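You operate a simulated robot arm through the tools that you are given. There is no shell and no other tool.

The job below is to be done with a simulated robot arm. You get a single attempt, and the scene is never put back.

JOB
Snap the green cap onto the pilot lamp in the socket, test it and put it in the blue tray.
Fine: set the knob to the volts printed on the lamp and let the green bar fill; knob at OFF, then the eject button; the cap stays on.

It is judged by the outcome, as a careful person would: the job done as asked, and still so three seconds after it is handed in. It fails if anything else is knocked over, pushed out of place, dropped, spilled or broken. Lids that push on must go on centred and level and be pressed home; caps that screw on are set level and turned clockwise until they are tight.

ROBOT AND FRAMES
A 7-joint arm with a two-finger parallel gripper, fixed in place. Base frame: the origin is on the floor under the middle of its stand, x ahead of it, y to its left, z up; the work surface is at about z = 80. Units: cm, degrees, N and s.
With the tool pointing down near the work surface it reaches from about 30 to 70 cm from the base axis. Its first joint turns from -66.0 to 66.0 degrees. Payload 1.57 kg.
Tool frame: the origin (TCP) lies between the finger pads and is the grasp point; the fingertips stand 3 cm ahead of it; z points along the fingers, y is the line along which they close. The gripper opens to 11 cm. The fingers are 2.4 cm wide and 1.2 cm thick; the gripper's body (4.8 by 11.2 cm) begins 7.8 cm behind the TCP.
Orientation is that of the tool frame in the base frame, as [roll, pitch, yaw] about the fixed x, y, z axes, in that order (R = Rz(yaw) Ry(pitch) Rx(roll)). With the fingers straight down and closing along the base's y, the tool's x points along the base's -x, its y along +y and its z along -z.

CONTROLS
- The arm moves only by the tool arm_command. Its argument "rows" is a list of rows, each a list of 7 numbers: the shift along the tool's x, y, z in units of 500 mm (1.0 is 500 mm), then the turn, a rotation vector about the tool's x, y, z in units of 60 degrees (1.0 is 60 degrees), then the gripper command, from -1 (shut) to 1 (fully open), values between in proportion. In form: [[x, y, z, wx, wy, wz, grip], ...]. A call has 1 to 20 rows; each row is the pose to reach, as a shift and turn from the pose commanded when the call began, along the tool's axes at that moment. A call with a number of a shift or a turn outside -1 to 1 is refused whole. Rows are played at 5 a second. More than 5 cm and 8.6 degrees between two rows, or a gripper value outside its range, and nothing of the call is played. A pose out of reach is approached as far as the arm can. The call stops where the force on the tool passes 50 N (or 10 N more than at its start, if that is more) or the arm is blocked; 0.2 s more then pass. The fingers move at their own pace (about 10.8 cm/s each) and stop on an object; they squeeze with about 41 N. The grip force told is the motor's: it shows also when the fingers shut on nothing. Time passes only in rows, and 0.2 s behind the last, so rows that repeat a pose let the fingers close. It gives the time, the measured TCP pose, the force on the tool (base axes), the opening and the grip force at its end, in the units of the frame above (readings bear some noise), with the torque about the TCP (base axes, N m) and any sound that the robot's microphone picked up, and new pictures: "pictures" is both (left out), scene, wrist or none.
- Cameras (640 x 400 px; columns grow to the right, rows downward): "scene" is fixed at [15.27, -38.07, 140.94]; the picture's right is [0.88, -0.48, 0.00], its down [-0.25, -0.45, -0.86] and it looks along [0.41, 0.75, -0.51] (base axes); focal length 337 px, centre (320, 200). "wrist" rides on the gripper at [7, 1.6, -14.1] in the tool frame; the picture's right is [-0.23, 0.97, 0.00], its down [-0.85, -0.20, -0.48] and it looks along [-0.47, -0.11, 0.88] (tool axes); focal length 222 px, centre (320, 200). There is no depth. A picture from a camera that has moved, and an enlarged one, comes with that camera's place and axes in the base frame and with its lens.
- enlarge(camera, box): a new picture of the part [left, top, right, bottom] of that camera's present view, enlarged. The clock stands still meanwhile.
- sign_off(): hands the job in; it is judged then, once.

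Places have to be worked out from the pictures, the camera data and where the tool is seen. Open the gripper and draw the arm clear of the work before you hand the job in, unless the task says otherwise.

The tools are called after "Request:" as name(argument=value, ...) on one line, values as JSON. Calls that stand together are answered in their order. arm_command: Moves the arm, as the interface text tells. Its arguments: {"type":"object","properties":{"rows":{"type":"array","items":{"type":"array","items":{"type":"number"}}},"pictures":{"type":"string","enum":["both","scene","wrist","none"]}},"required":["rows"]} The other tools are called the same way: enlarge (camera, box) takes an enlarged picture of a part of a camera's view; sign_off () hands the job in.

At the start:

```text
t: 0.0
position: [40.78, 11.1, 108.71]
tool_rot: [-180.0, 0.0, 180.0]
contact_force: [0.0, -0.1, -0.5]
torque: [-0.01, -0.02, 0.02]
width: 11.02
gripper_force: 0.1
```

scene: 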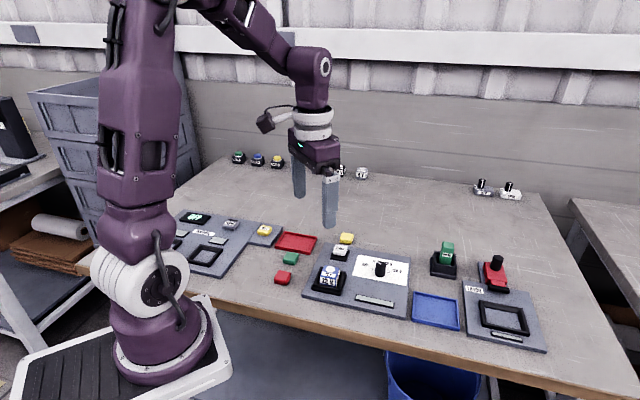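
wrist: 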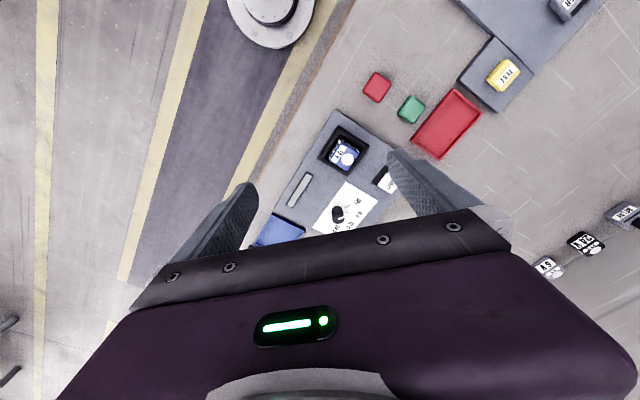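

I see a test board with a socket holding a lamp, a knob on a white dial, a blue tray, and small red/green/yellow caps. I take enlarged views first to read the labels and positions.

Request:
enlarge(camera="scene", box=[260, 220, 420, 320])

Request:
enlarge(camera="scene", box=[400, 220, 560, 360])

Request:
enlarge(camera="scene", box=[160, 190, 330, 300])

Request:
enlarge(camera="wrist", box=[240, 50, 500, 250])

```text
4.00 times, centred on (340, 270) of scene
camera zoom: at [15.27, -38.07, 140.94], right [0.88, -0.48, 0.0], down [-0.25, -0.45, -0.86], along [0.41, 0.75, -0.51], focal length 1346 px, centre (240, -80)
```

zoom: 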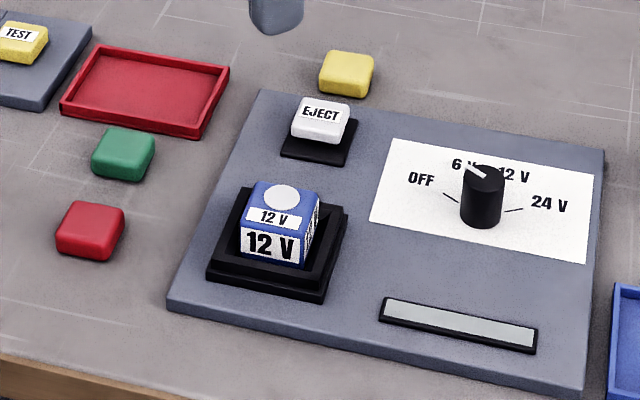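

```text
2.86 times, centred on (480, 290) of scene
camera zoom: at [15.27, -38.07, 140.94], right [0.88, -0.48, 0.0], down [-0.25, -0.45, -0.86], along [0.41, 0.75, -0.51], focal length 962 px, centre (-137, -57)
```

zoom: 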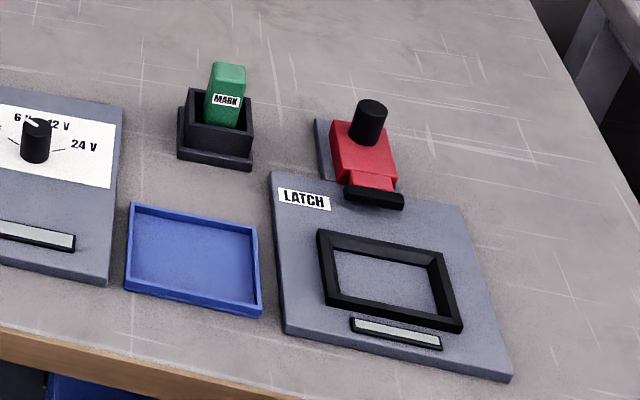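

```text
3.64 times, centred on (245, 245) of scene
camera zoom: at [15.27, -38.07, 140.94], right [0.88, -0.48, 0.0], down [-0.25, -0.45, -0.86], along [0.41, 0.75, -0.51], focal length 1224 px, centre (593, 36)
```

zoom: 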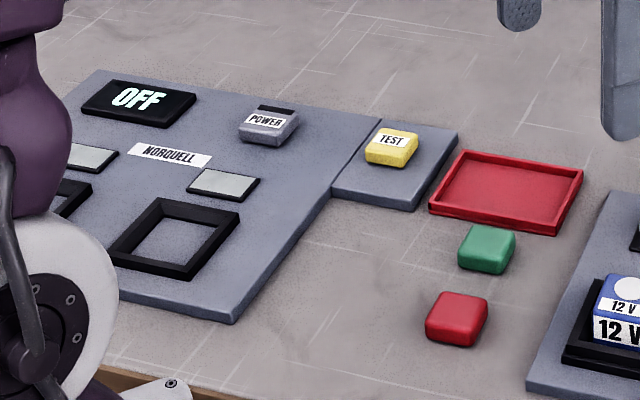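

```text
2.00 times, centred on (370, 150) of wrist
camera zoom: at [33.98, 12.65, 122.84], right [0.23, 0.97, 0.0], down [0.85, -0.2, 0.48], along [0.47, -0.11, -0.88], focal length 444 px, centre (220, 300)
```

zoom: 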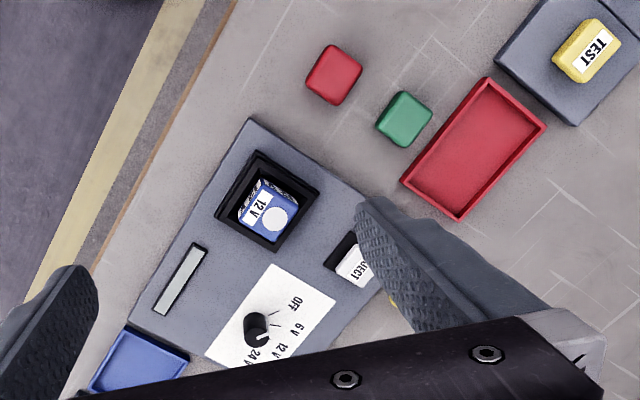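

The lamp reads 12 V and sits in the socket at about (46.5, 14). The green cap is at about (42, 26.6), in front of the red tray. I zoom in on the knob, the cap and the lamp.

Request:
enlarge(camera="wrist", box=[310, 170, 400, 230])

Request:
enlarge(camera="scene", box=[350, 250, 414, 290])

Request:
enlarge(camera="scene", box=[305, 255, 353, 300])

Request:
enlarge(camera="scene", box=[220, 140, 380, 190])

```text
6.67 times, centred on (355, 200) of wrist
camera zoom: at [33.98, 12.65, 122.84], right [0.23, 0.97, 0.0], down [0.85, -0.2, 0.48], along [0.47, -0.11, -0.88], focal length 1481 px, centre (87, 200)
```

zoom: 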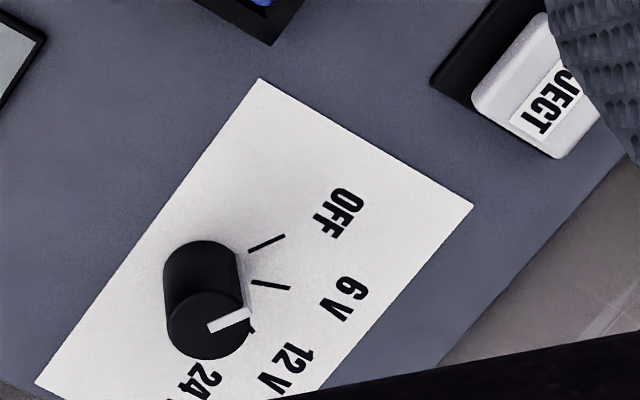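

```text
10.00 times, centred on (382, 270) of scene
camera zoom: at [15.27, -38.07, 140.94], right [0.88, -0.48, 0.0], down [-0.25, -0.45, -0.86], along [0.41, 0.75, -0.51], focal length 3366 px, centre (-300, -500)
```

zoom: 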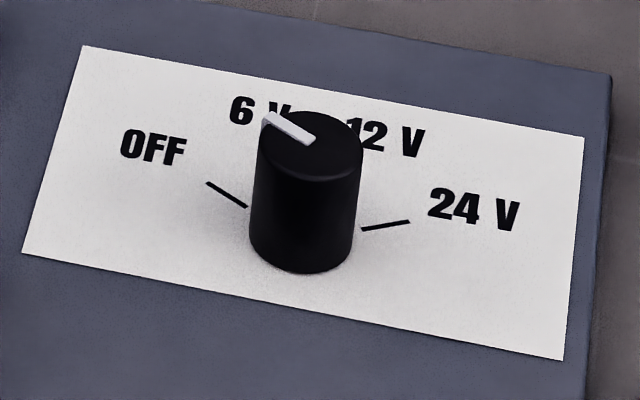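

```text
8.89 times, centred on (329, 278) of scene
camera zoom: at [15.27, -38.07, 140.94], right [0.88, -0.48, 0.0], down [-0.25, -0.45, -0.86], along [0.41, 0.75, -0.51], focal length 2992 px, centre (240, -489)
```

zoom: 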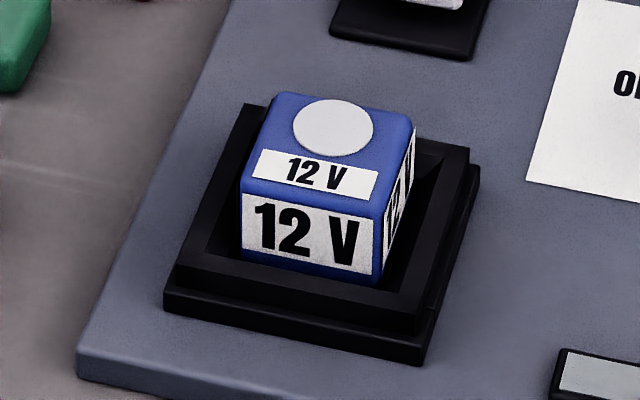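

```text
4.00 times, centred on (300, 165) of scene
camera zoom: at [15.27, -38.07, 140.94], right [0.88, -0.48, 0.0], down [-0.25, -0.45, -0.86], along [0.41, 0.75, -0.51], focal length 1346 px, centre (400, 340)
```

zoom: 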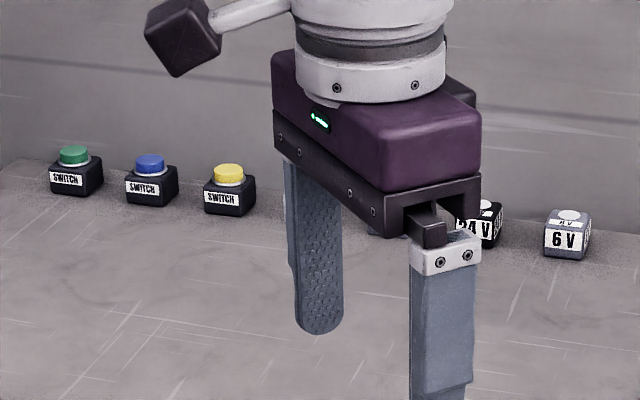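

The knob pointer lies along the OFF tick, so it is at OFF, and the dial turns clockwise through 6 V to 12 V and 24 V. I move above the green cap to measure it from closer.

Request:
arm_command(rows=[[-0.005, 0.06, 0.05, 0, 0, 0, 1], [-0.01, 0.12, 0.1, 0, 0, 0, 1], [-0.015, 0.18, 0.15, 0, 0, 0, 1], [-0.02, 0.25, 0.2, 0, 0, 0, 1], [-0.024, 0.31, 0.25, 0, 0, 0, 1], [-0.024, 0.31, 0.274, 0, 0, 0, 1], [-0.024, 0.31, 0.274, 0, 0, 0, 1]])

```text
t: 1.6
position: [41.94, 26.45, 94.9]
tool_rot: [-180.0, 0.1, -179.9]
contact_force: [-0.4, 0.5, -0.4]
torque: [0.02, -0.04, -0.02]
width: 11.01
gripper_force: 0.1
camera wrist: at [35.05, 28.03, 109.12], right [0.23, 0.97, 0.0], down [0.85, -0.2, 0.48], along [0.47, -0.11, -0.88], focal length 222 px, centre (320, 200)
```

scene: 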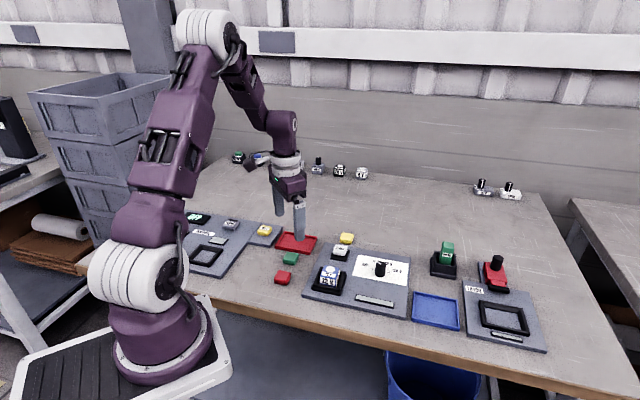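
wrist: 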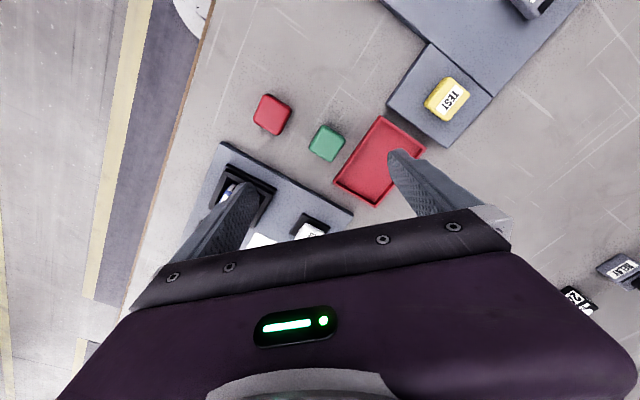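

Request:
enlarge(camera="wrist", box=[280, 105, 376, 165])

Request:
enlarge(camera="scene", box=[270, 240, 350, 290])

```text
6.67 times, centred on (328, 135) of wrist
camera zoom: at [35.05, 28.03, 109.12], right [0.23, 0.97, 0.0], down [0.85, -0.2, 0.48], along [0.47, -0.11, -0.88], focal length 1481 px, centre (267, 633)
```

zoom: 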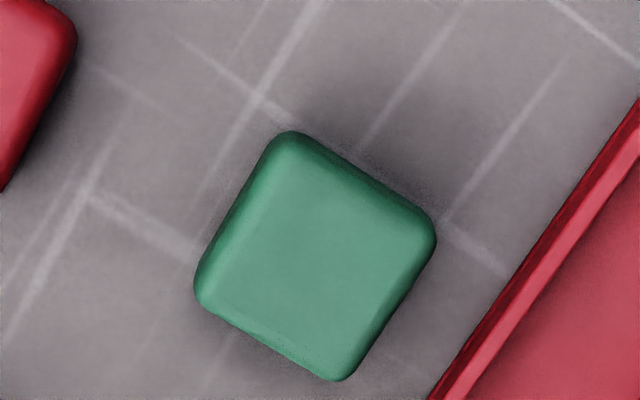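

```text
8.00 times, centred on (310, 265) of scene
camera zoom: at [15.27, -38.07, 140.94], right [0.88, -0.48, 0.0], down [-0.25, -0.45, -0.86], along [0.41, 0.75, -0.51], focal length 2693 px, centre (400, -320)
```

zoom: 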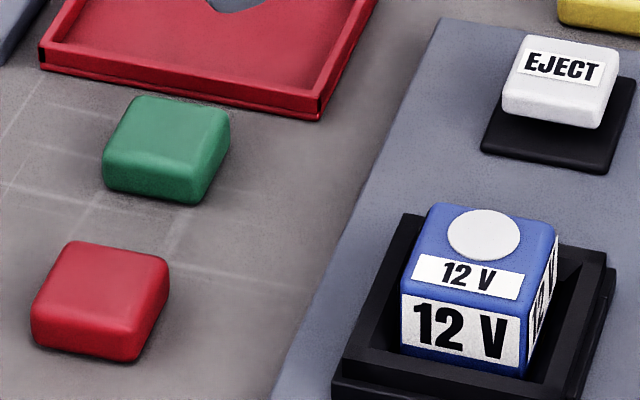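

The cap and the board both lie at 45° to the base axes, and the cap centre is at about (42.2, 27.3). I turn the tool -45° so the fingers close parallel to the red tray's edge, and come lower over the cap.

Request:
arm_command(rows=[[0, 0.002, 0.01, 0, 0, -0.1, 1], [-0.001, 0.004, 0.02, 0, 0, -0.2, 1], [-0.002, 0.006, 0.03, 0, 0, -0.3, 1], [-0.003, 0.008, 0.04, 0, 0, -0.4, 1], [-0.004, 0.01, 0.05, 0, 0, -0.5, 1], [-0.004, 0.012, 0.06, 0, 0, -0.6, 1], [-0.004, 0.014, 0.06, 0, 0, -0.7, 1], [-0.004, 0.014, 0.06, 0, 0, -0.75, 1], [-0.004, 0.014, 0.06, 0, 0, -0.75, 1], [-0.004, 0.014, 0.06, 0, 0, -0.75, 1]])

```text
t: 3.8
position: [42.32, 27.25, 91.9]
tool_rot: [180.0, 0.0, -135.0]
contact_force: [-0.7, 0.3, 0.3]
torque: [0.02, 0.02, 0.02]
width: 11.0
gripper_force: 0.0
camera wrist: at [36.3, 23.43, 106.11], right [-0.53, 0.85, 0.0], down [0.75, 0.46, 0.48], along [0.41, 0.25, -0.88], focal length 222 px, centre (320, 200)
```

scene: 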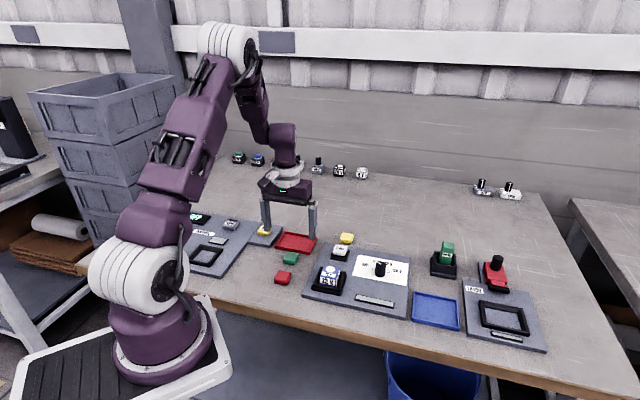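
wrist: 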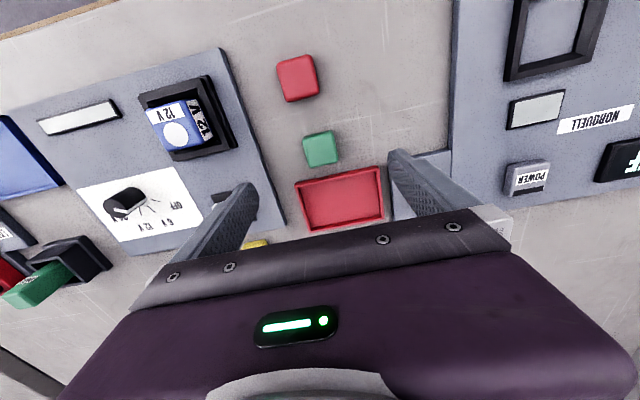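

The tool is now aligned with the board. I enlarge the cap, the lamp and the knob to measure them.

Request:
enlarge(camera="wrist", box=[272, 120, 368, 180])

Request:
enlarge(camera="wrist", box=[70, 60, 262, 260])

```text
6.67 times, centred on (320, 150) of wrist
camera zoom: at [36.3, 23.43, 106.11], right [-0.53, 0.85, 0.0], down [0.75, 0.46, 0.48], along [0.41, 0.25, -0.88], focal length 1481 px, centre (320, 533)
```

zoom: 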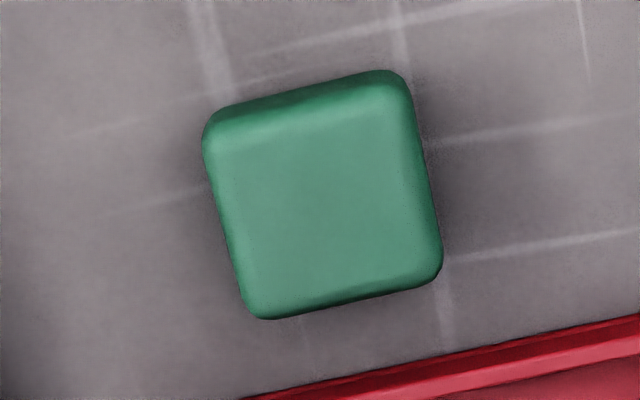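

```text
2.00 times, centred on (166, 160) of wrist
camera zoom: at [36.3, 23.43, 106.11], right [-0.53, 0.85, 0.0], down [0.75, 0.46, 0.48], along [0.41, 0.25, -0.88], focal length 444 px, centre (628, 280)
```

zoom: 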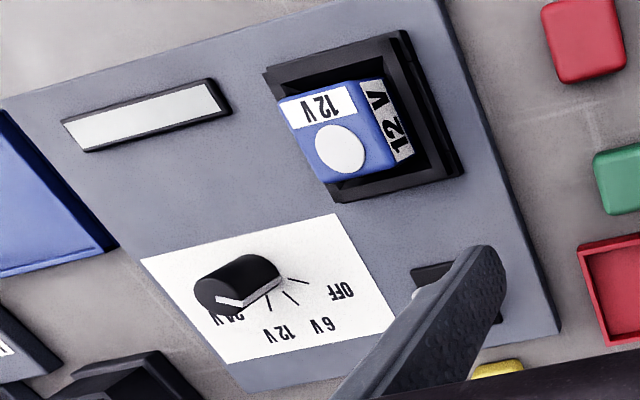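

The cap is centred under the tool within about 0.2 cm and square to it, roughly 3.5 cm wide. Before grasping it I move over the lamp to see how the cap must sit and where exactly the lamp is.

Request:
arm_command(rows=[[0.02, -0.04, -0.05, 0, 0, 0, 1], [0.05, -0.1, -0.08, 0, 0, 0, 1], [0.08, -0.16, -0.08, 0, 0, 0, 1], [0.11, -0.21, -0.08, 0, 0, 0, 1], [0.1287, -0.2475, -0.08, 0, 0, 0, 1], [0.1287, -0.2475, -0.08, 0, 0, 0, 1], [0.1287, -0.2475, -0.08, 0, 0, 0, 1]])

```text
t: 5.4
position: [46.42, 13.86, 95.93]
tool_rot: [-180.0, 0.0, -135.0]
contact_force: [-1.0, -0.5, -0.4]
torque: [0.05, -0.01, -0.01]
width: 11.0
gripper_force: 0.0
camera wrist: at [40.48, 9.96, 110.13], right [-0.53, 0.85, 0.0], down [0.75, 0.46, 0.48], along [0.41, 0.25, -0.88], focal length 222 px, centre (320, 200)
```

scene: 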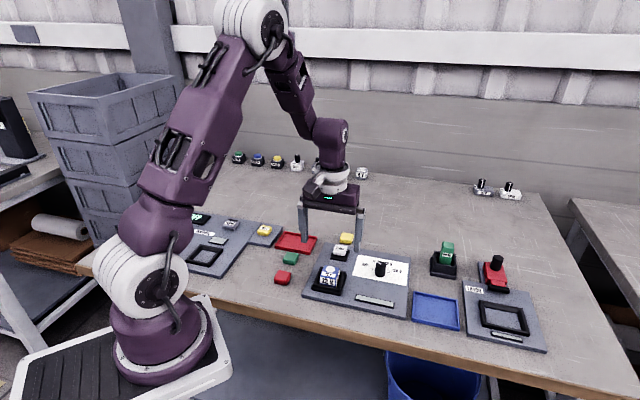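
wrist: 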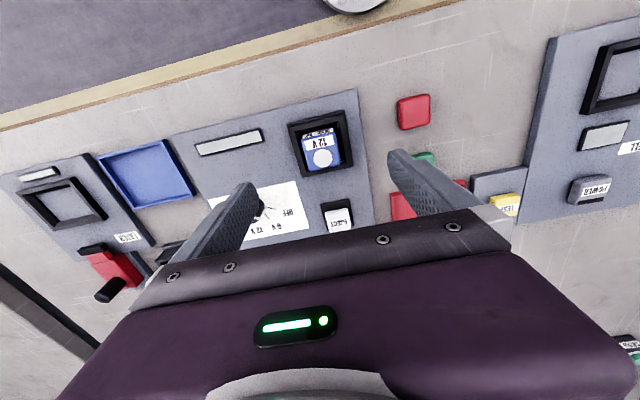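

Request:
enlarge(camera="wrist", box=[272, 80, 368, 240])

Request:
enlarge(camera="wrist", box=[280, 110, 360, 180])

Request:
enlarge(camera="wrist", box=[80, 110, 310, 250])

```text
2.50 times, centred on (320, 160) of wrist
camera zoom: at [40.48, 9.96, 110.13], right [-0.53, 0.85, 0.0], down [0.75, 0.46, 0.48], along [0.41, 0.25, -0.88], focal length 555 px, centre (320, 300)
```

zoom: 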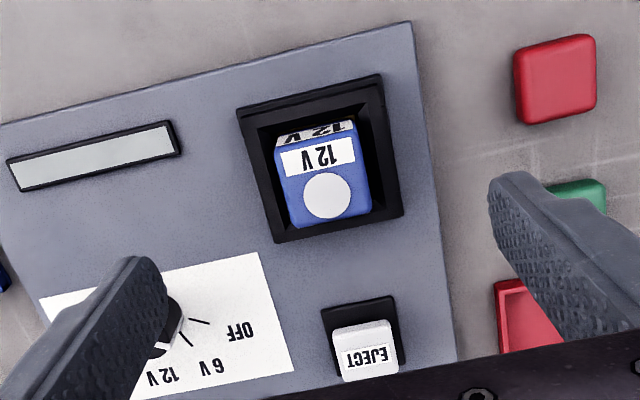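

```text
5.71 times, centred on (320, 145) of wrist
camera zoom: at [40.48, 9.96, 110.13], right [-0.53, 0.85, 0.0], down [0.75, 0.46, 0.48], along [0.41, 0.25, -0.88], focal length 1269 px, centre (320, 514)
```

zoom: 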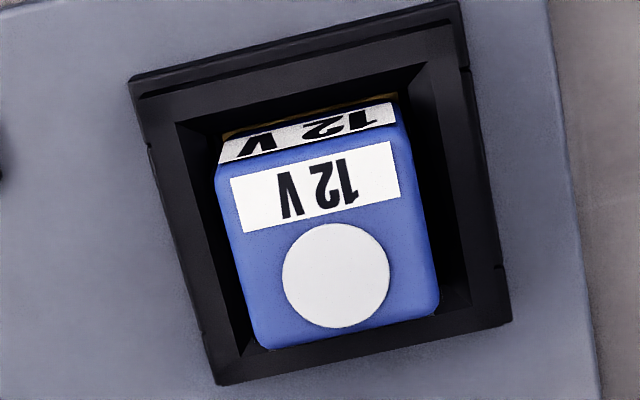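

```text
2.78 times, centred on (195, 180) of wrist
camera zoom: at [40.48, 9.96, 110.13], right [-0.53, 0.85, 0.0], down [0.75, 0.46, 0.48], along [0.41, 0.25, -0.88], focal length 618 px, centre (668, 256)
```

zoom: 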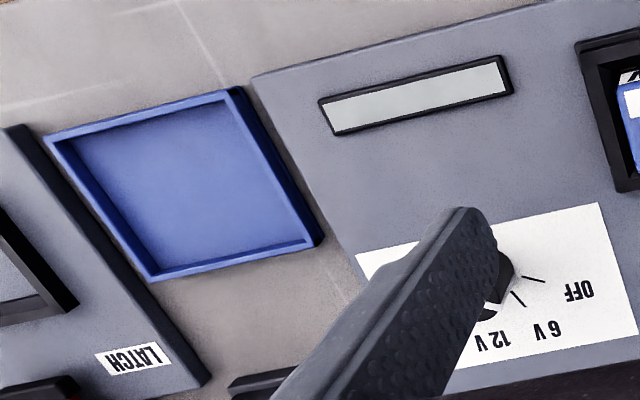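

The lamp's top face is at about z = 85.3, centre near (46.5, 14.1), and it is as wide as the cap (~3.6 cm), so the cap sits square over the whole top. I go back over the cap with the fingers partly closed, stop just above it and check.

Request:
arm_command(rows=[[-0.03, 0.06, 0, 0, 0, 0, 0.6], [-0.07, 0.135, 0, 0, 0, 0, 0.3], [-0.11, 0.21, 0.02, 0, 0, 0, 0.27], [-0.1287, 0.2475, 0.08, 0, 0, 0, 0.27], [-0.1287, 0.2475, 0.14, 0, 0, 0, 0.27], [-0.1287, 0.2475, 0.19, 0, 0, 0, 0.27], [-0.1287, 0.2475, 0.2, 0, 0, 0, 0.27], [-0.1287, 0.2475, 0.2, 0, 0, 0, 0.27]])

```text
t: 7.2
position: [42.29, 27.21, 85.74]
tool_rot: [180.0, 0.0, -134.9]
contact_force: [0.9, -0.4, -0.3]
torque: [0.02, -0.02, 0.05]
width: 6.98
gripper_force: 0.0
camera wrist: at [36.29, 23.42, 99.97], right [-0.53, 0.85, 0.0], down [0.75, 0.46, 0.48], along [0.41, 0.25, -0.88], focal length 222 px, centre (320, 200)
```

scene: 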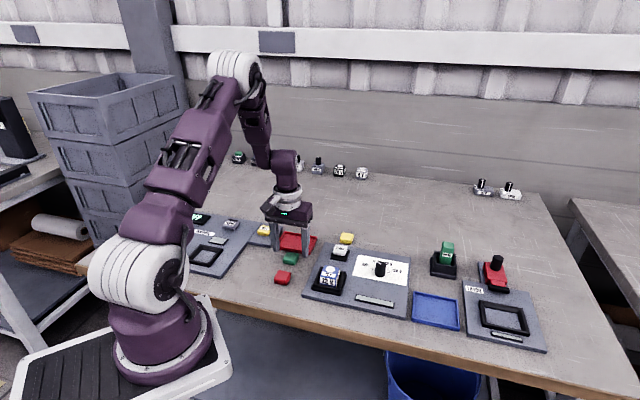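
wrist: 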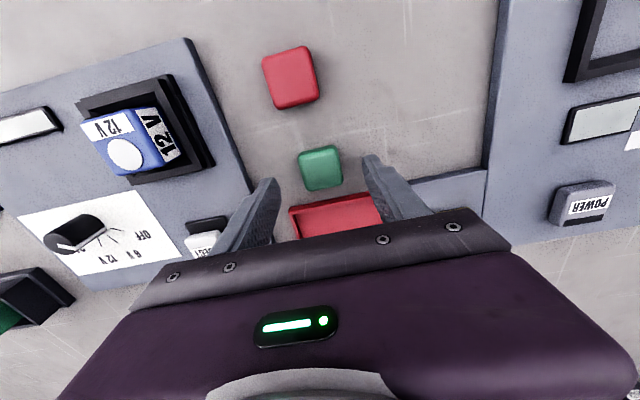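

Request:
enlarge(camera="wrist", box=[240, 125, 400, 225])

Request:
enlarge(camera="scene", box=[260, 225, 340, 275])

```text
4.00 times, centred on (320, 175) of wrist
camera zoom: at [36.29, 23.42, 99.97], right [-0.53, 0.85, 0.0], down [0.75, 0.46, 0.48], along [0.41, 0.25, -0.88], focal length 888 px, centre (320, 300)
```

zoom: 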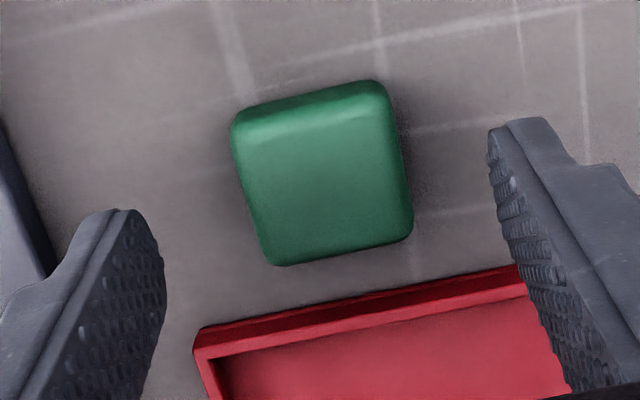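

```text
8.00 times, centred on (300, 250) of scene
camera zoom: at [15.27, -38.07, 140.94], right [0.88, -0.48, 0.0], down [-0.25, -0.45, -0.86], along [0.41, 0.75, -0.51], focal length 2693 px, centre (480, -200)
```

zoom: 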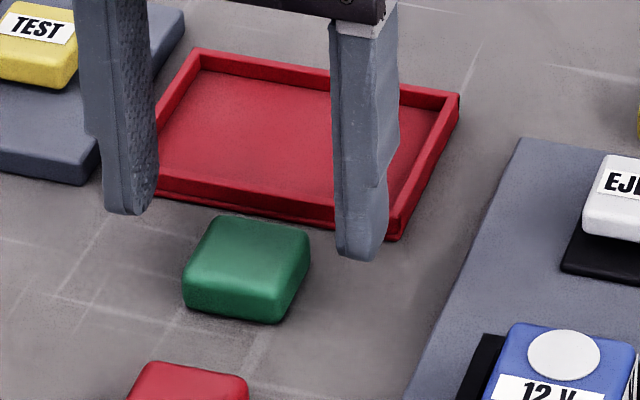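

The cap lies between the fingers, centred within about 1 mm. I lower 2.3 cm so the tips stay about 5 mm off the table, then close.

Request:
arm_command(rows=[[0, 0, 0.015, 0, 0, 0, 0.27], [0, 0, 0.03, 0, 0, 0, 0.27], [0, 0, 0.046, 0, 0, 0, 0.27], [0, 0, 0.046, 0, 0, 0, 0.27], [0, 0, 0.046, 0, 0, 0, 0], [0, 0, 0.046, 0, 0, 0, -0.3], [0, 0, 0.046, 0, 0, 0, -0.5], [0, 0, 0.046, 0, 0, 0, -0.7], [0, 0, 0.046, 0, 0, 0, -0.7]])

```text
t: 9.2
position: [42.33, 27.19, 83.61]
tool_rot: [-180.0, 0.0, -135.0]
contact_force: [-0.4, 0.6, 0.2]
torque: [-0.01, 0.0, 0.06]
width: 3.42
gripper_force: 40.7
camera wrist: at [36.28, 23.47, 97.79], right [-0.53, 0.85, 0.0], down [0.75, 0.46, 0.48], along [0.41, 0.25, -0.88], focal length 222 px, centre (320, 200)
```

scene: 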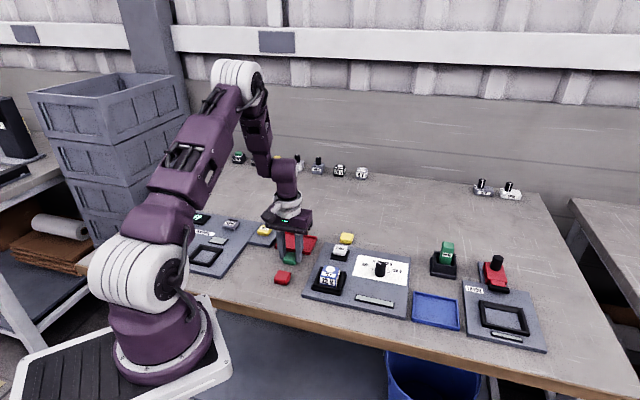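
wrist: 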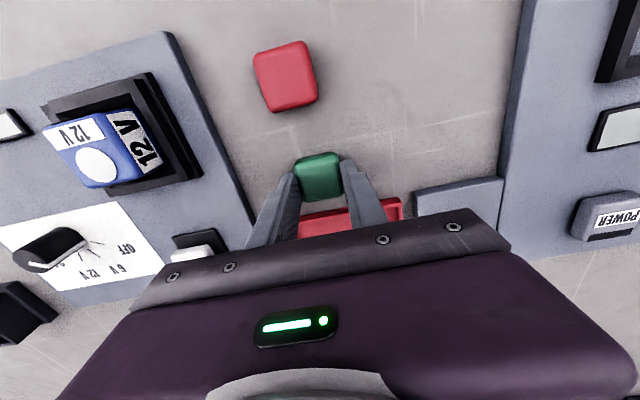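

The cap is held at 3.42 cm. I look closely at how it sits in the fingers.

Request:
enlarge(camera="wrist", box=[272, 140, 368, 200])

Request:
enlarge(camera="scene", box=[265, 230, 329, 270])

```text
6.67 times, centred on (320, 170) of wrist
camera zoom: at [36.28, 23.47, 97.79], right [-0.53, 0.85, 0.0], down [0.75, 0.46, 0.48], along [0.41, 0.25, -0.88], focal length 1481 px, centre (320, 400)
```

zoom: 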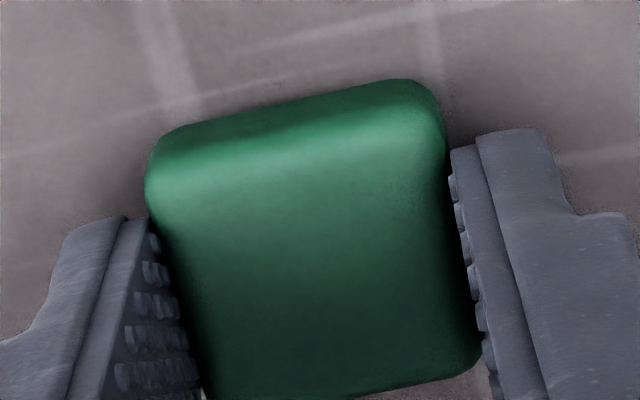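

```text
10.00 times, centred on (297, 250) of scene
camera zoom: at [15.27, -38.07, 140.94], right [0.88, -0.48, 0.0], down [-0.25, -0.45, -0.86], along [0.41, 0.75, -0.51], focal length 3366 px, centre (550, -300)
```

zoom: 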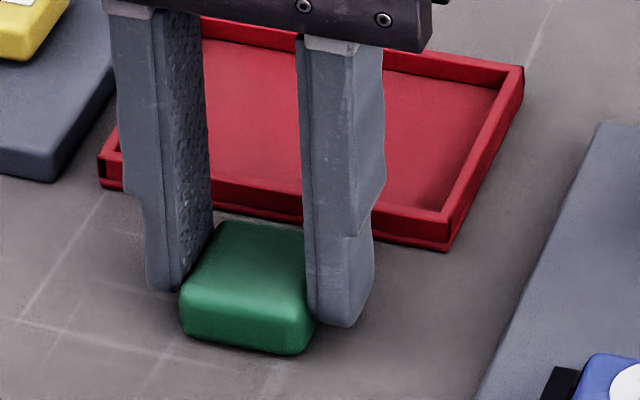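

The cap is held squarely and centred in the fingers. I lift it 8 cm and carry it over the lamp, stopping about 3 cm above the lamp's top.

Request:
arm_command(rows=[[0, 0, -0.04, 0, 0, 0, -0.7], [0, 0, -0.09, 0, 0, 0, -0.7], [0, 0, -0.14, 0, 0, 0, -0.7], [0.02, -0.04, -0.16, 0, 0, 0, -0.7], [0.05, -0.1, -0.16, 0, 0, 0, -0.7], [0.08, -0.16, -0.16, 0, 0, 0, -0.7], [0.105, -0.21, -0.16, 0, 0, 0, -0.7], [0.12, -0.236, -0.16, 0, 0, 0, -0.7], [0.1247, -0.2459, -0.16, 0, 0, 0, -0.7], [0.1247, -0.2459, -0.16, 0, 0, 0, -0.7], [0.1247, -0.2459, -0.16, 0, 0, 0, -0.7]])

```text
t: 11.6
position: [46.45, 14.03, 91.62]
tool_rot: [-179.9, 0.0, -135.0]
contact_force: [0.1, 0.7, 0.1]
torque: [0.01, -0.01, 0.0]
width: 3.43
gripper_force: 40.6
camera wrist: at [40.52, 10.23, 105.79], right [-0.53, 0.85, 0.0], down [0.75, 0.46, 0.48], along [0.41, 0.25, -0.88], focal length 222 px, centre (320, 200)
```

scene: 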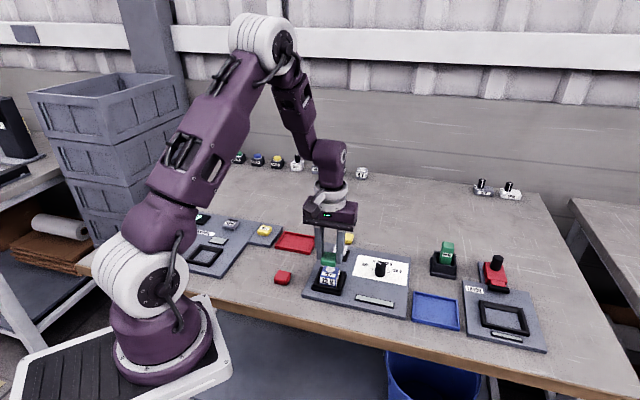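
wrist: 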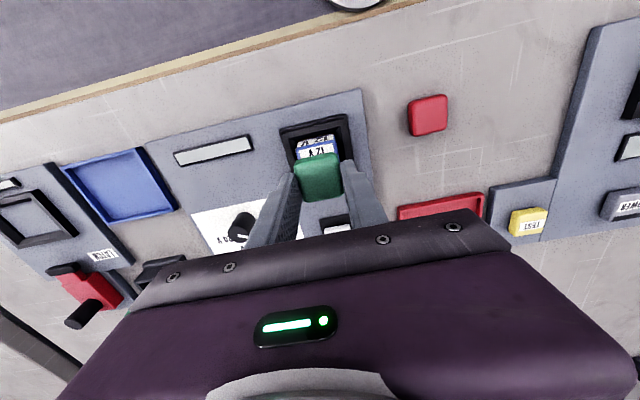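

Request:
enlarge(camera="wrist", box=[256, 100, 384, 220])

Request:
enlarge(camera="scene", box=[298, 240, 362, 300])

```text
3.33 times, centred on (320, 160) of wrist
camera zoom: at [40.52, 10.23, 105.79], right [-0.53, 0.85, 0.0], down [0.75, 0.46, 0.48], along [0.41, 0.25, -0.88], focal length 740 px, centre (320, 333)
```

zoom: 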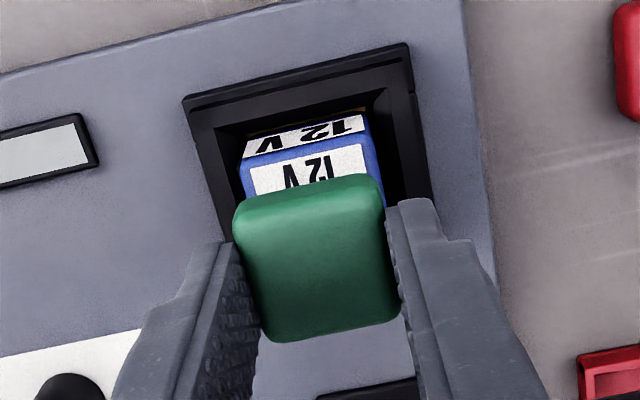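

```text
6.67 times, centred on (330, 270) of scene
camera zoom: at [15.27, -38.07, 140.94], right [0.88, -0.48, 0.0], down [-0.25, -0.45, -0.86], along [0.41, 0.75, -0.51], focal length 2244 px, centre (253, -267)
```

zoom: 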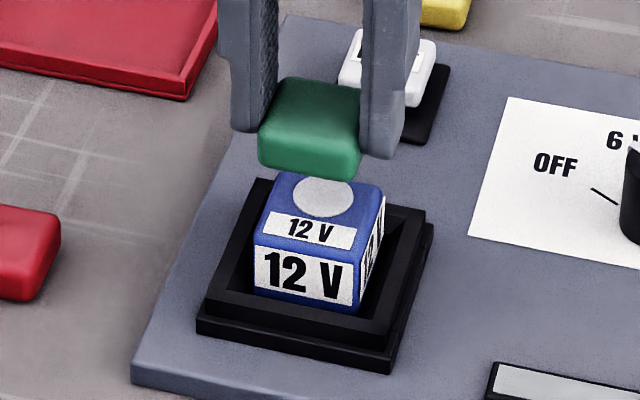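

The cap is aligned over the lamp within about 1 mm in both directions. I lower 2.2 cm to just above contact and check again.

Request:
arm_command(rows=[[0, 0, 0.015, 0, 0, 0, -0.7], [0, 0, 0.03, 0, 0, 0, -0.7], [0, 0, 0.044, 0, 0, 0, -0.7], [0, 0, 0.044, 0, 0, 0, -0.7]])

Request:
enlarge(camera="wrist", box=[256, 100, 384, 220])

Request:
enlarge(camera="scene", box=[306, 250, 354, 300])

```text
t: 12.6
position: [46.59, 14.27, 89.37]
tool_rot: [-179.9, 0.0, -135.0]
contact_force: [0.1, 0.2, -0.2]
torque: [0.01, 0.03, -0.02]
width: 3.43
gripper_force: 40.7
camera wrist: at [40.56, 10.28, 103.62], right [-0.53, 0.85, 0.0], down [0.75, 0.46, 0.48], along [0.41, 0.25, -0.88], focal length 222 px, centre (320, 200)
```

scene: 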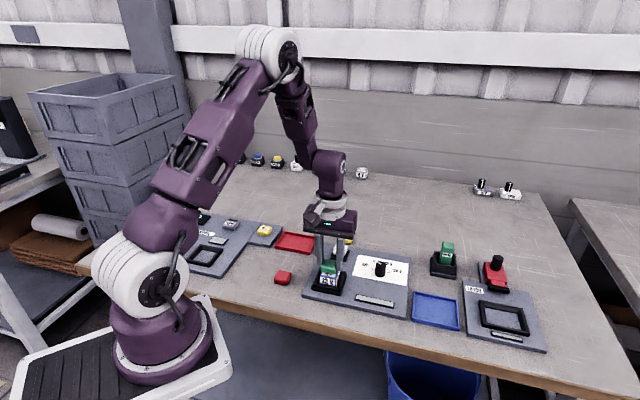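
wrist: 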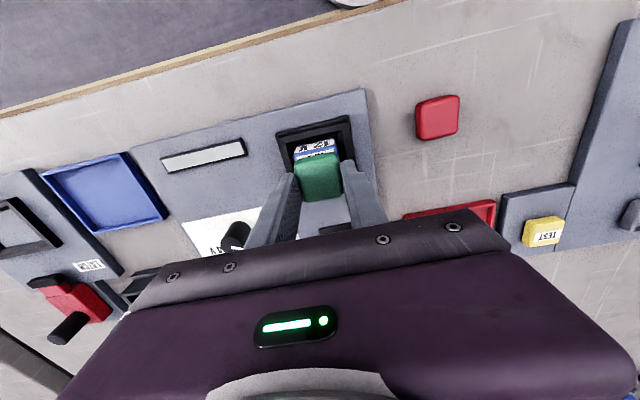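

```text
3.33 times, centred on (320, 160) of wrist
camera zoom: at [40.56, 10.28, 103.62], right [-0.53, 0.85, 0.0], down [0.75, 0.46, 0.48], along [0.41, 0.25, -0.88], focal length 740 px, centre (320, 333)
```

zoom: 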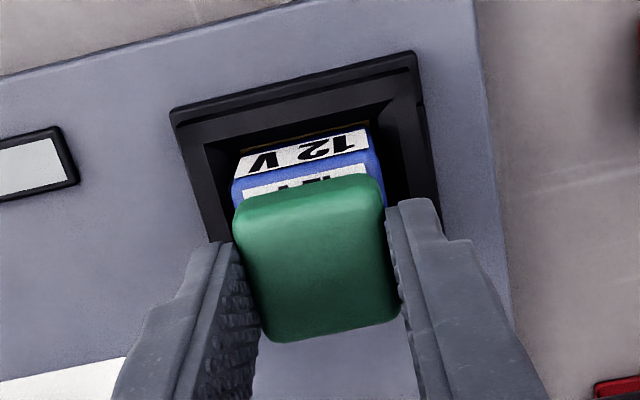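

```text
8.00 times, centred on (330, 275) of scene
camera zoom: at [15.27, -38.07, 140.94], right [0.88, -0.48, 0.0], down [-0.25, -0.45, -0.86], along [0.41, 0.75, -0.51], focal length 2693 px, centre (240, -400)
```

zoom: 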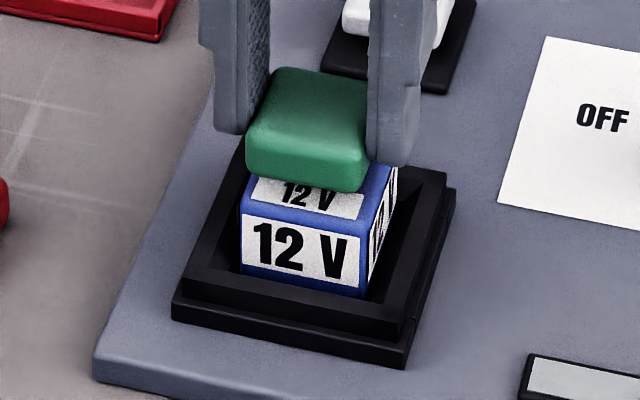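

I want to verify the fore-aft alignment more precisely before contact, so I enlarge both views more.

Request:
enlarge(camera="scene", box=[314, 254, 346, 294])

Request:
enlarge(camera="wrist", box=[288, 130, 352, 170])

```text
10.00 times, centred on (330, 274) of scene
camera zoom: at [15.27, -38.07, 140.94], right [0.88, -0.48, 0.0], down [-0.25, -0.45, -0.86], along [0.41, 0.75, -0.51], focal length 3366 px, centre (220, -540)
```

zoom: 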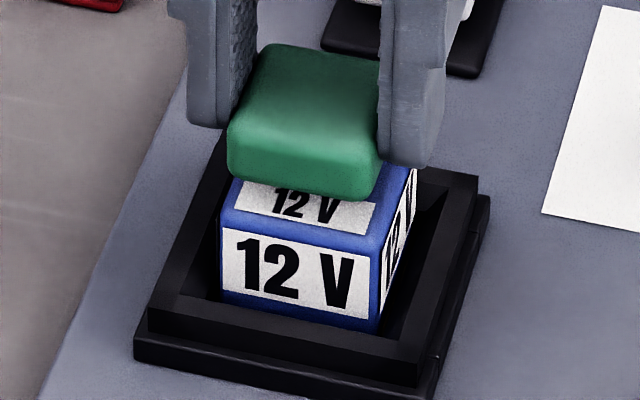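

```text
10.00 times, centred on (320, 150) of wrist
camera zoom: at [40.56, 10.28, 103.62], right [-0.53, 0.85, 0.0], down [0.75, 0.46, 0.48], along [0.41, 0.25, -0.88], focal length 2221 px, centre (320, 700)
```

zoom: 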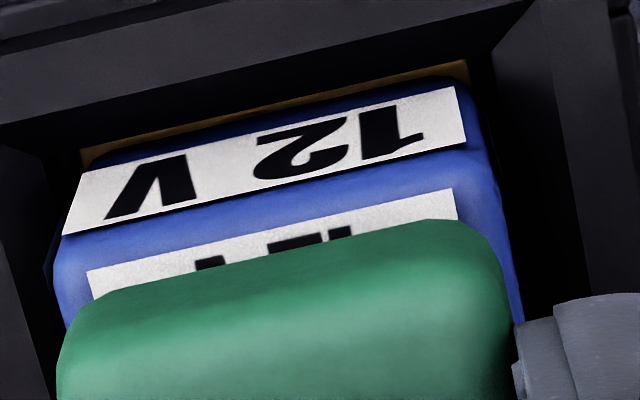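

The two cameras disagree slightly about the lamp's top height, which affects the fore-aft estimate. I raise the cap and shift the tool 7 cm so that the wrist camera looks straight down on the lamp, which gives its position independent of height.

Request:
arm_command(rows=[[0, 0, -0.03, 0, 0, 0, -0.7], [-0.02, 0, -0.06, 0, 0, 0, -0.7], [-0.06, 0, -0.06, 0, 0, 0, -0.7], [-0.1, 0, -0.06, 0, 0, 0, -0.7], [-0.13, 0, -0.06, 0, 0, 0, -0.7], [-0.14, 0, -0.06, 0, 0, 0, -0.7], [-0.14, 0, -0.06, 0, 0, 0, -0.7], [-0.14, 0, -0.06, 0, 0, 0, -0.7]], pictures="wrist")

Request:
enlarge(camera="wrist", box=[256, 20, 384, 140])

Request:
enlarge(camera="scene", box=[306, 230, 370, 300])

```text
t: 14.4
position: [51.49, 19.03, 92.46]
tool_rot: [180.0, 0.0, -135.0]
contact_force: [-0.2, 1.2, 0.0]
torque: [0.01, 0.02, 0.01]
width: 3.44
gripper_force: 41.3
camera wrist: at [45.5, 15.18, 106.71], right [-0.53, 0.85, 0.0], down [0.75, 0.46, 0.48], along [0.41, 0.25, -0.88], focal length 222 px, centre (320, 200)
```

wrist: 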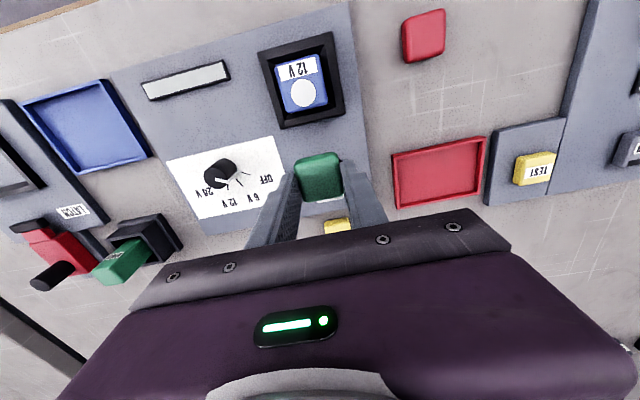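

```text
3.33 times, centred on (320, 80) of wrist
camera zoom: at [45.5, 15.18, 106.71], right [-0.53, 0.85, 0.0], down [0.75, 0.46, 0.48], along [0.41, 0.25, -0.88], focal length 740 px, centre (320, 600)
```

zoom: 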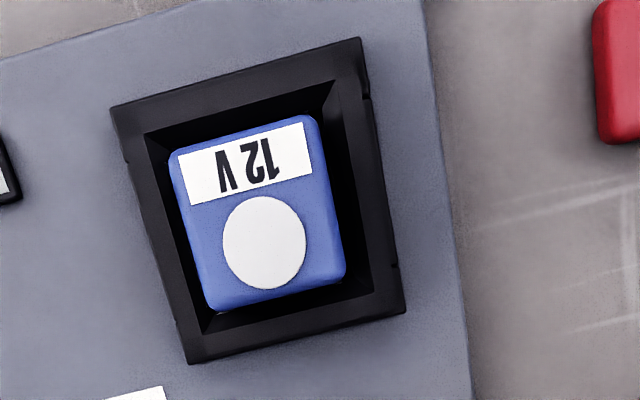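

```text
5.71 times, centred on (338, 265) of scene
camera zoom: at [15.27, -38.07, 140.94], right [0.88, -0.48, 0.0], down [-0.25, -0.45, -0.86], along [0.41, 0.75, -0.51], focal length 1924 px, centre (217, -171)
```

zoom: 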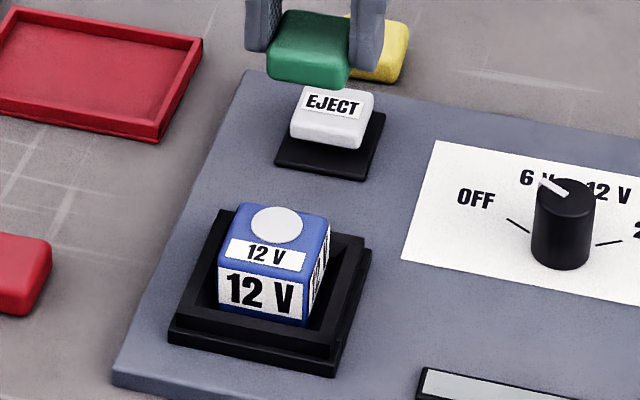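

Looking straight down, the lamp's centre is 0.18 cm further out than the cap was and its top is at about z = 84.6. I go back with that correction, to just above contact.

Request:
arm_command(rows=[[0.03, 0, 0, 0, 0, 0, -0.7], [0.08, 0, 0, 0, 0, 0, -0.7], [0.12, 0.0006, 0, 0, 0, 0, -0.7], [0.1364, 0.0006, 0, 0, 0, 0, -0.7], [0.1364, 0.0006, 0.03, 0, 0, 0, -0.7], [0.1364, 0.0006, 0.06, 0, 0, 0, -0.7], [0.1364, 0.0006, 0.074, 0, 0, 0, -0.7], [0.1364, 0.0006, 0.074, 0, 0, 0, -0.7], [0.1364, 0.0006, 0.074, 0, 0, 0, -0.7]], pictures="wrist")

Request:
enlarge(camera="scene", box=[314, 254, 346, 294])

Request:
enlarge(camera="wrist", box=[272, 110, 368, 210])

```text
t: 16.4
position: [46.52, 14.34, 88.82]
tool_rot: [-179.9, 0.0, -135.0]
contact_force: [0.3, 0.3, 0.3]
torque: [-0.01, 0.01, 0.02]
width: 3.42
gripper_force: 41.2
camera wrist: at [40.58, 10.45, 103.0], right [-0.53, 0.85, 0.0], down [0.75, 0.46, 0.48], along [0.41, 0.25, -0.88], focal length 222 px, centre (320, 200)
```

wrist: 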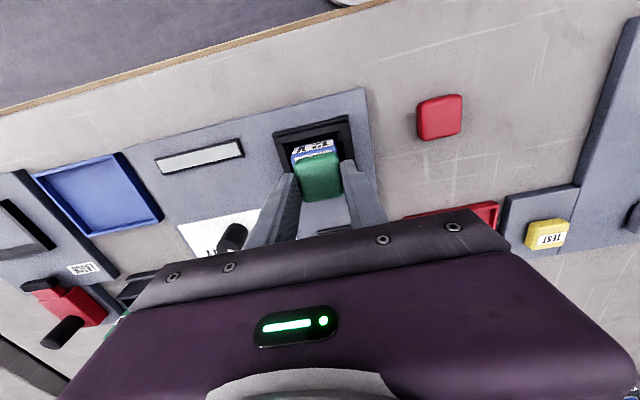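

```text
10.00 times, centred on (330, 274) of scene
camera zoom: at [15.27, -38.07, 140.94], right [0.88, -0.48, 0.0], down [-0.25, -0.45, -0.86], along [0.41, 0.75, -0.51], focal length 3366 px, centre (220, -540)
```

zoom: 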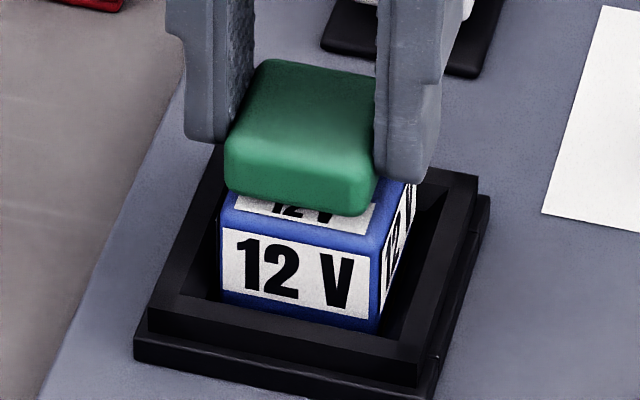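

```text
4.00 times, centred on (320, 160) of wrist
camera zoom: at [40.58, 10.45, 103.0], right [-0.53, 0.85, 0.0], down [0.75, 0.46, 0.48], along [0.41, 0.25, -0.88], focal length 888 px, centre (320, 360)
```

zoom: 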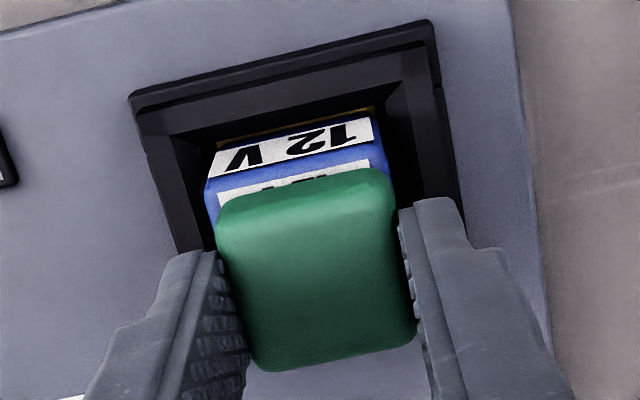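

The cap is about 0.6–1 cm above the lamp's top. I lower in small steps, watching for the first contact force.

Request:
arm_command(rows=[[0, 0, 0.003, 0, 0, 0, -0.7], [0, 0, 0.006, 0, 0, 0, -0.7], [0, 0, 0.009, 0, 0, 0, -0.7], [0, 0, 0.009, 0, 0, 0, -0.7]], pictures="none")

Request:
enlarge(camera="scene", box=[314, 254, 346, 294])

```text
t: 17.4
position: [46.67, 14.17, 88.39]
tool_rot: [-179.9, 0.1, -135.1]
contact_force: [4.4, -7.4, 30.2]
torque: [-0.35, -0.12, 0.01]
width: 3.44
gripper_force: 41.2
```

```text
10.00 times, centred on (330, 274) of scene
camera zoom: at [15.23, -38.1, 140.94], right [0.88, -0.48, 0.0], down [-0.25, -0.45, -0.86], along [0.41, 0.75, -0.51], focal length 3366 px, centre (220, -540)
```

zoom: 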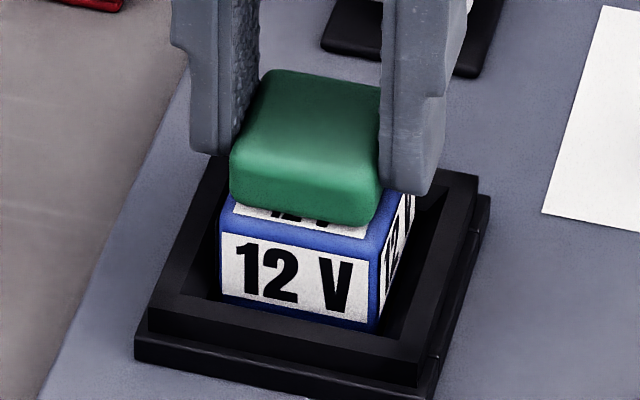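

First contact: about 30 N with the TCP at z = 88.4. I look at the wrist view to see how the cap lies on the lamp before doing anything more.

Request:
enlarge(camera="wrist", box=[272, 110, 368, 210])

Request:
enlarge(camera="scene", box=[320, 256, 344, 286])

```text
4.00 times, centred on (320, 160) of wrist
camera zoom: at [40.66, 10.43, 102.55], right [-0.53, 0.85, 0.0], down [0.74, 0.46, 0.48], along [0.41, 0.25, -0.88], focal length 888 px, centre (320, 360)
```

zoom: 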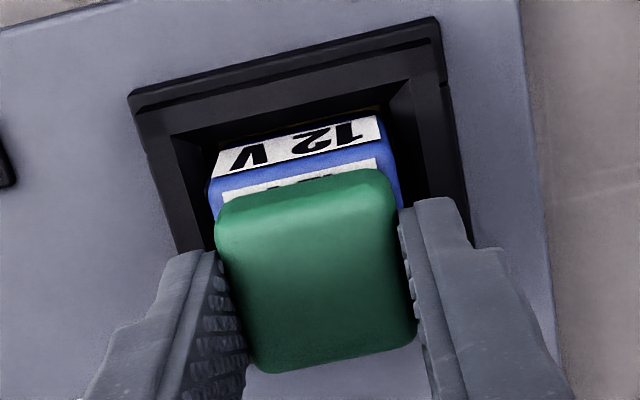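

```text
13.33 times, centred on (332, 271) of scene
camera zoom: at [15.23, -38.1, 140.94], right [0.88, -0.48, 0.0], down [-0.25, -0.45, -0.86], along [0.41, 0.75, -0.51], focal length 4488 px, centre (160, -747)
```

zoom: 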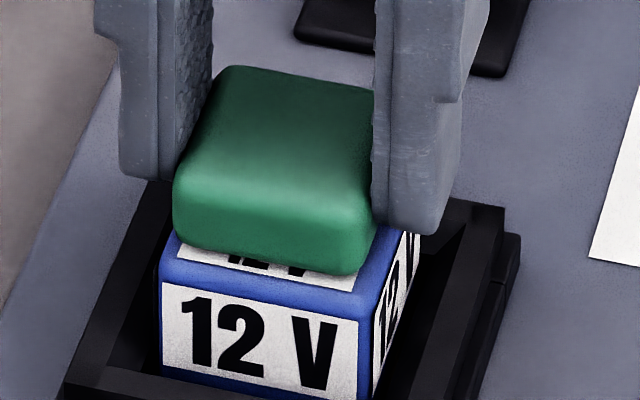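

I need to know what is touching what, so I take very tight views of the joint between cap and lamp.

Request:
enlarge(camera="scene", box=[318, 264, 350, 284])

Request:
enlarge(camera="wrist", box=[290, 135, 346, 170])

```text
16.00 times, centred on (334, 274) of scene
camera zoom: at [15.23, -38.1, 140.94], right [0.88, -0.48, 0.0], down [-0.25, -0.45, -0.86], along [0.41, 0.75, -0.51], focal length 5386 px, centre (96, -984)
```

zoom: 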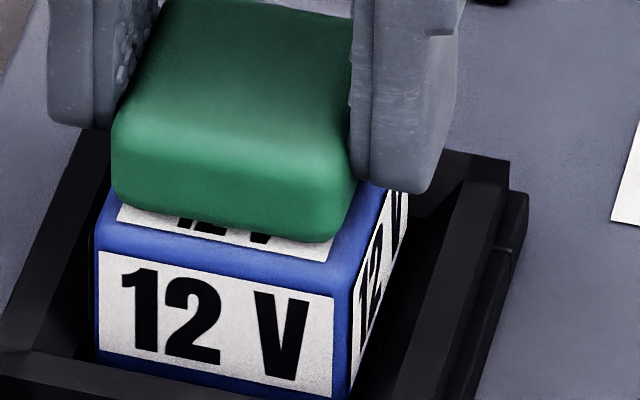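

```text
11.43 times, centred on (318, 152) of wrist
camera zoom: at [40.66, 10.43, 102.55], right [-0.53, 0.85, 0.0], down [0.74, 0.46, 0.48], along [0.41, 0.25, -0.88], focal length 2538 px, centre (343, 743)
```

zoom: 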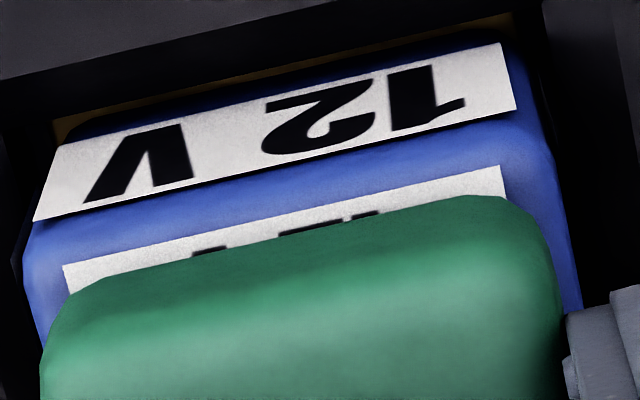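

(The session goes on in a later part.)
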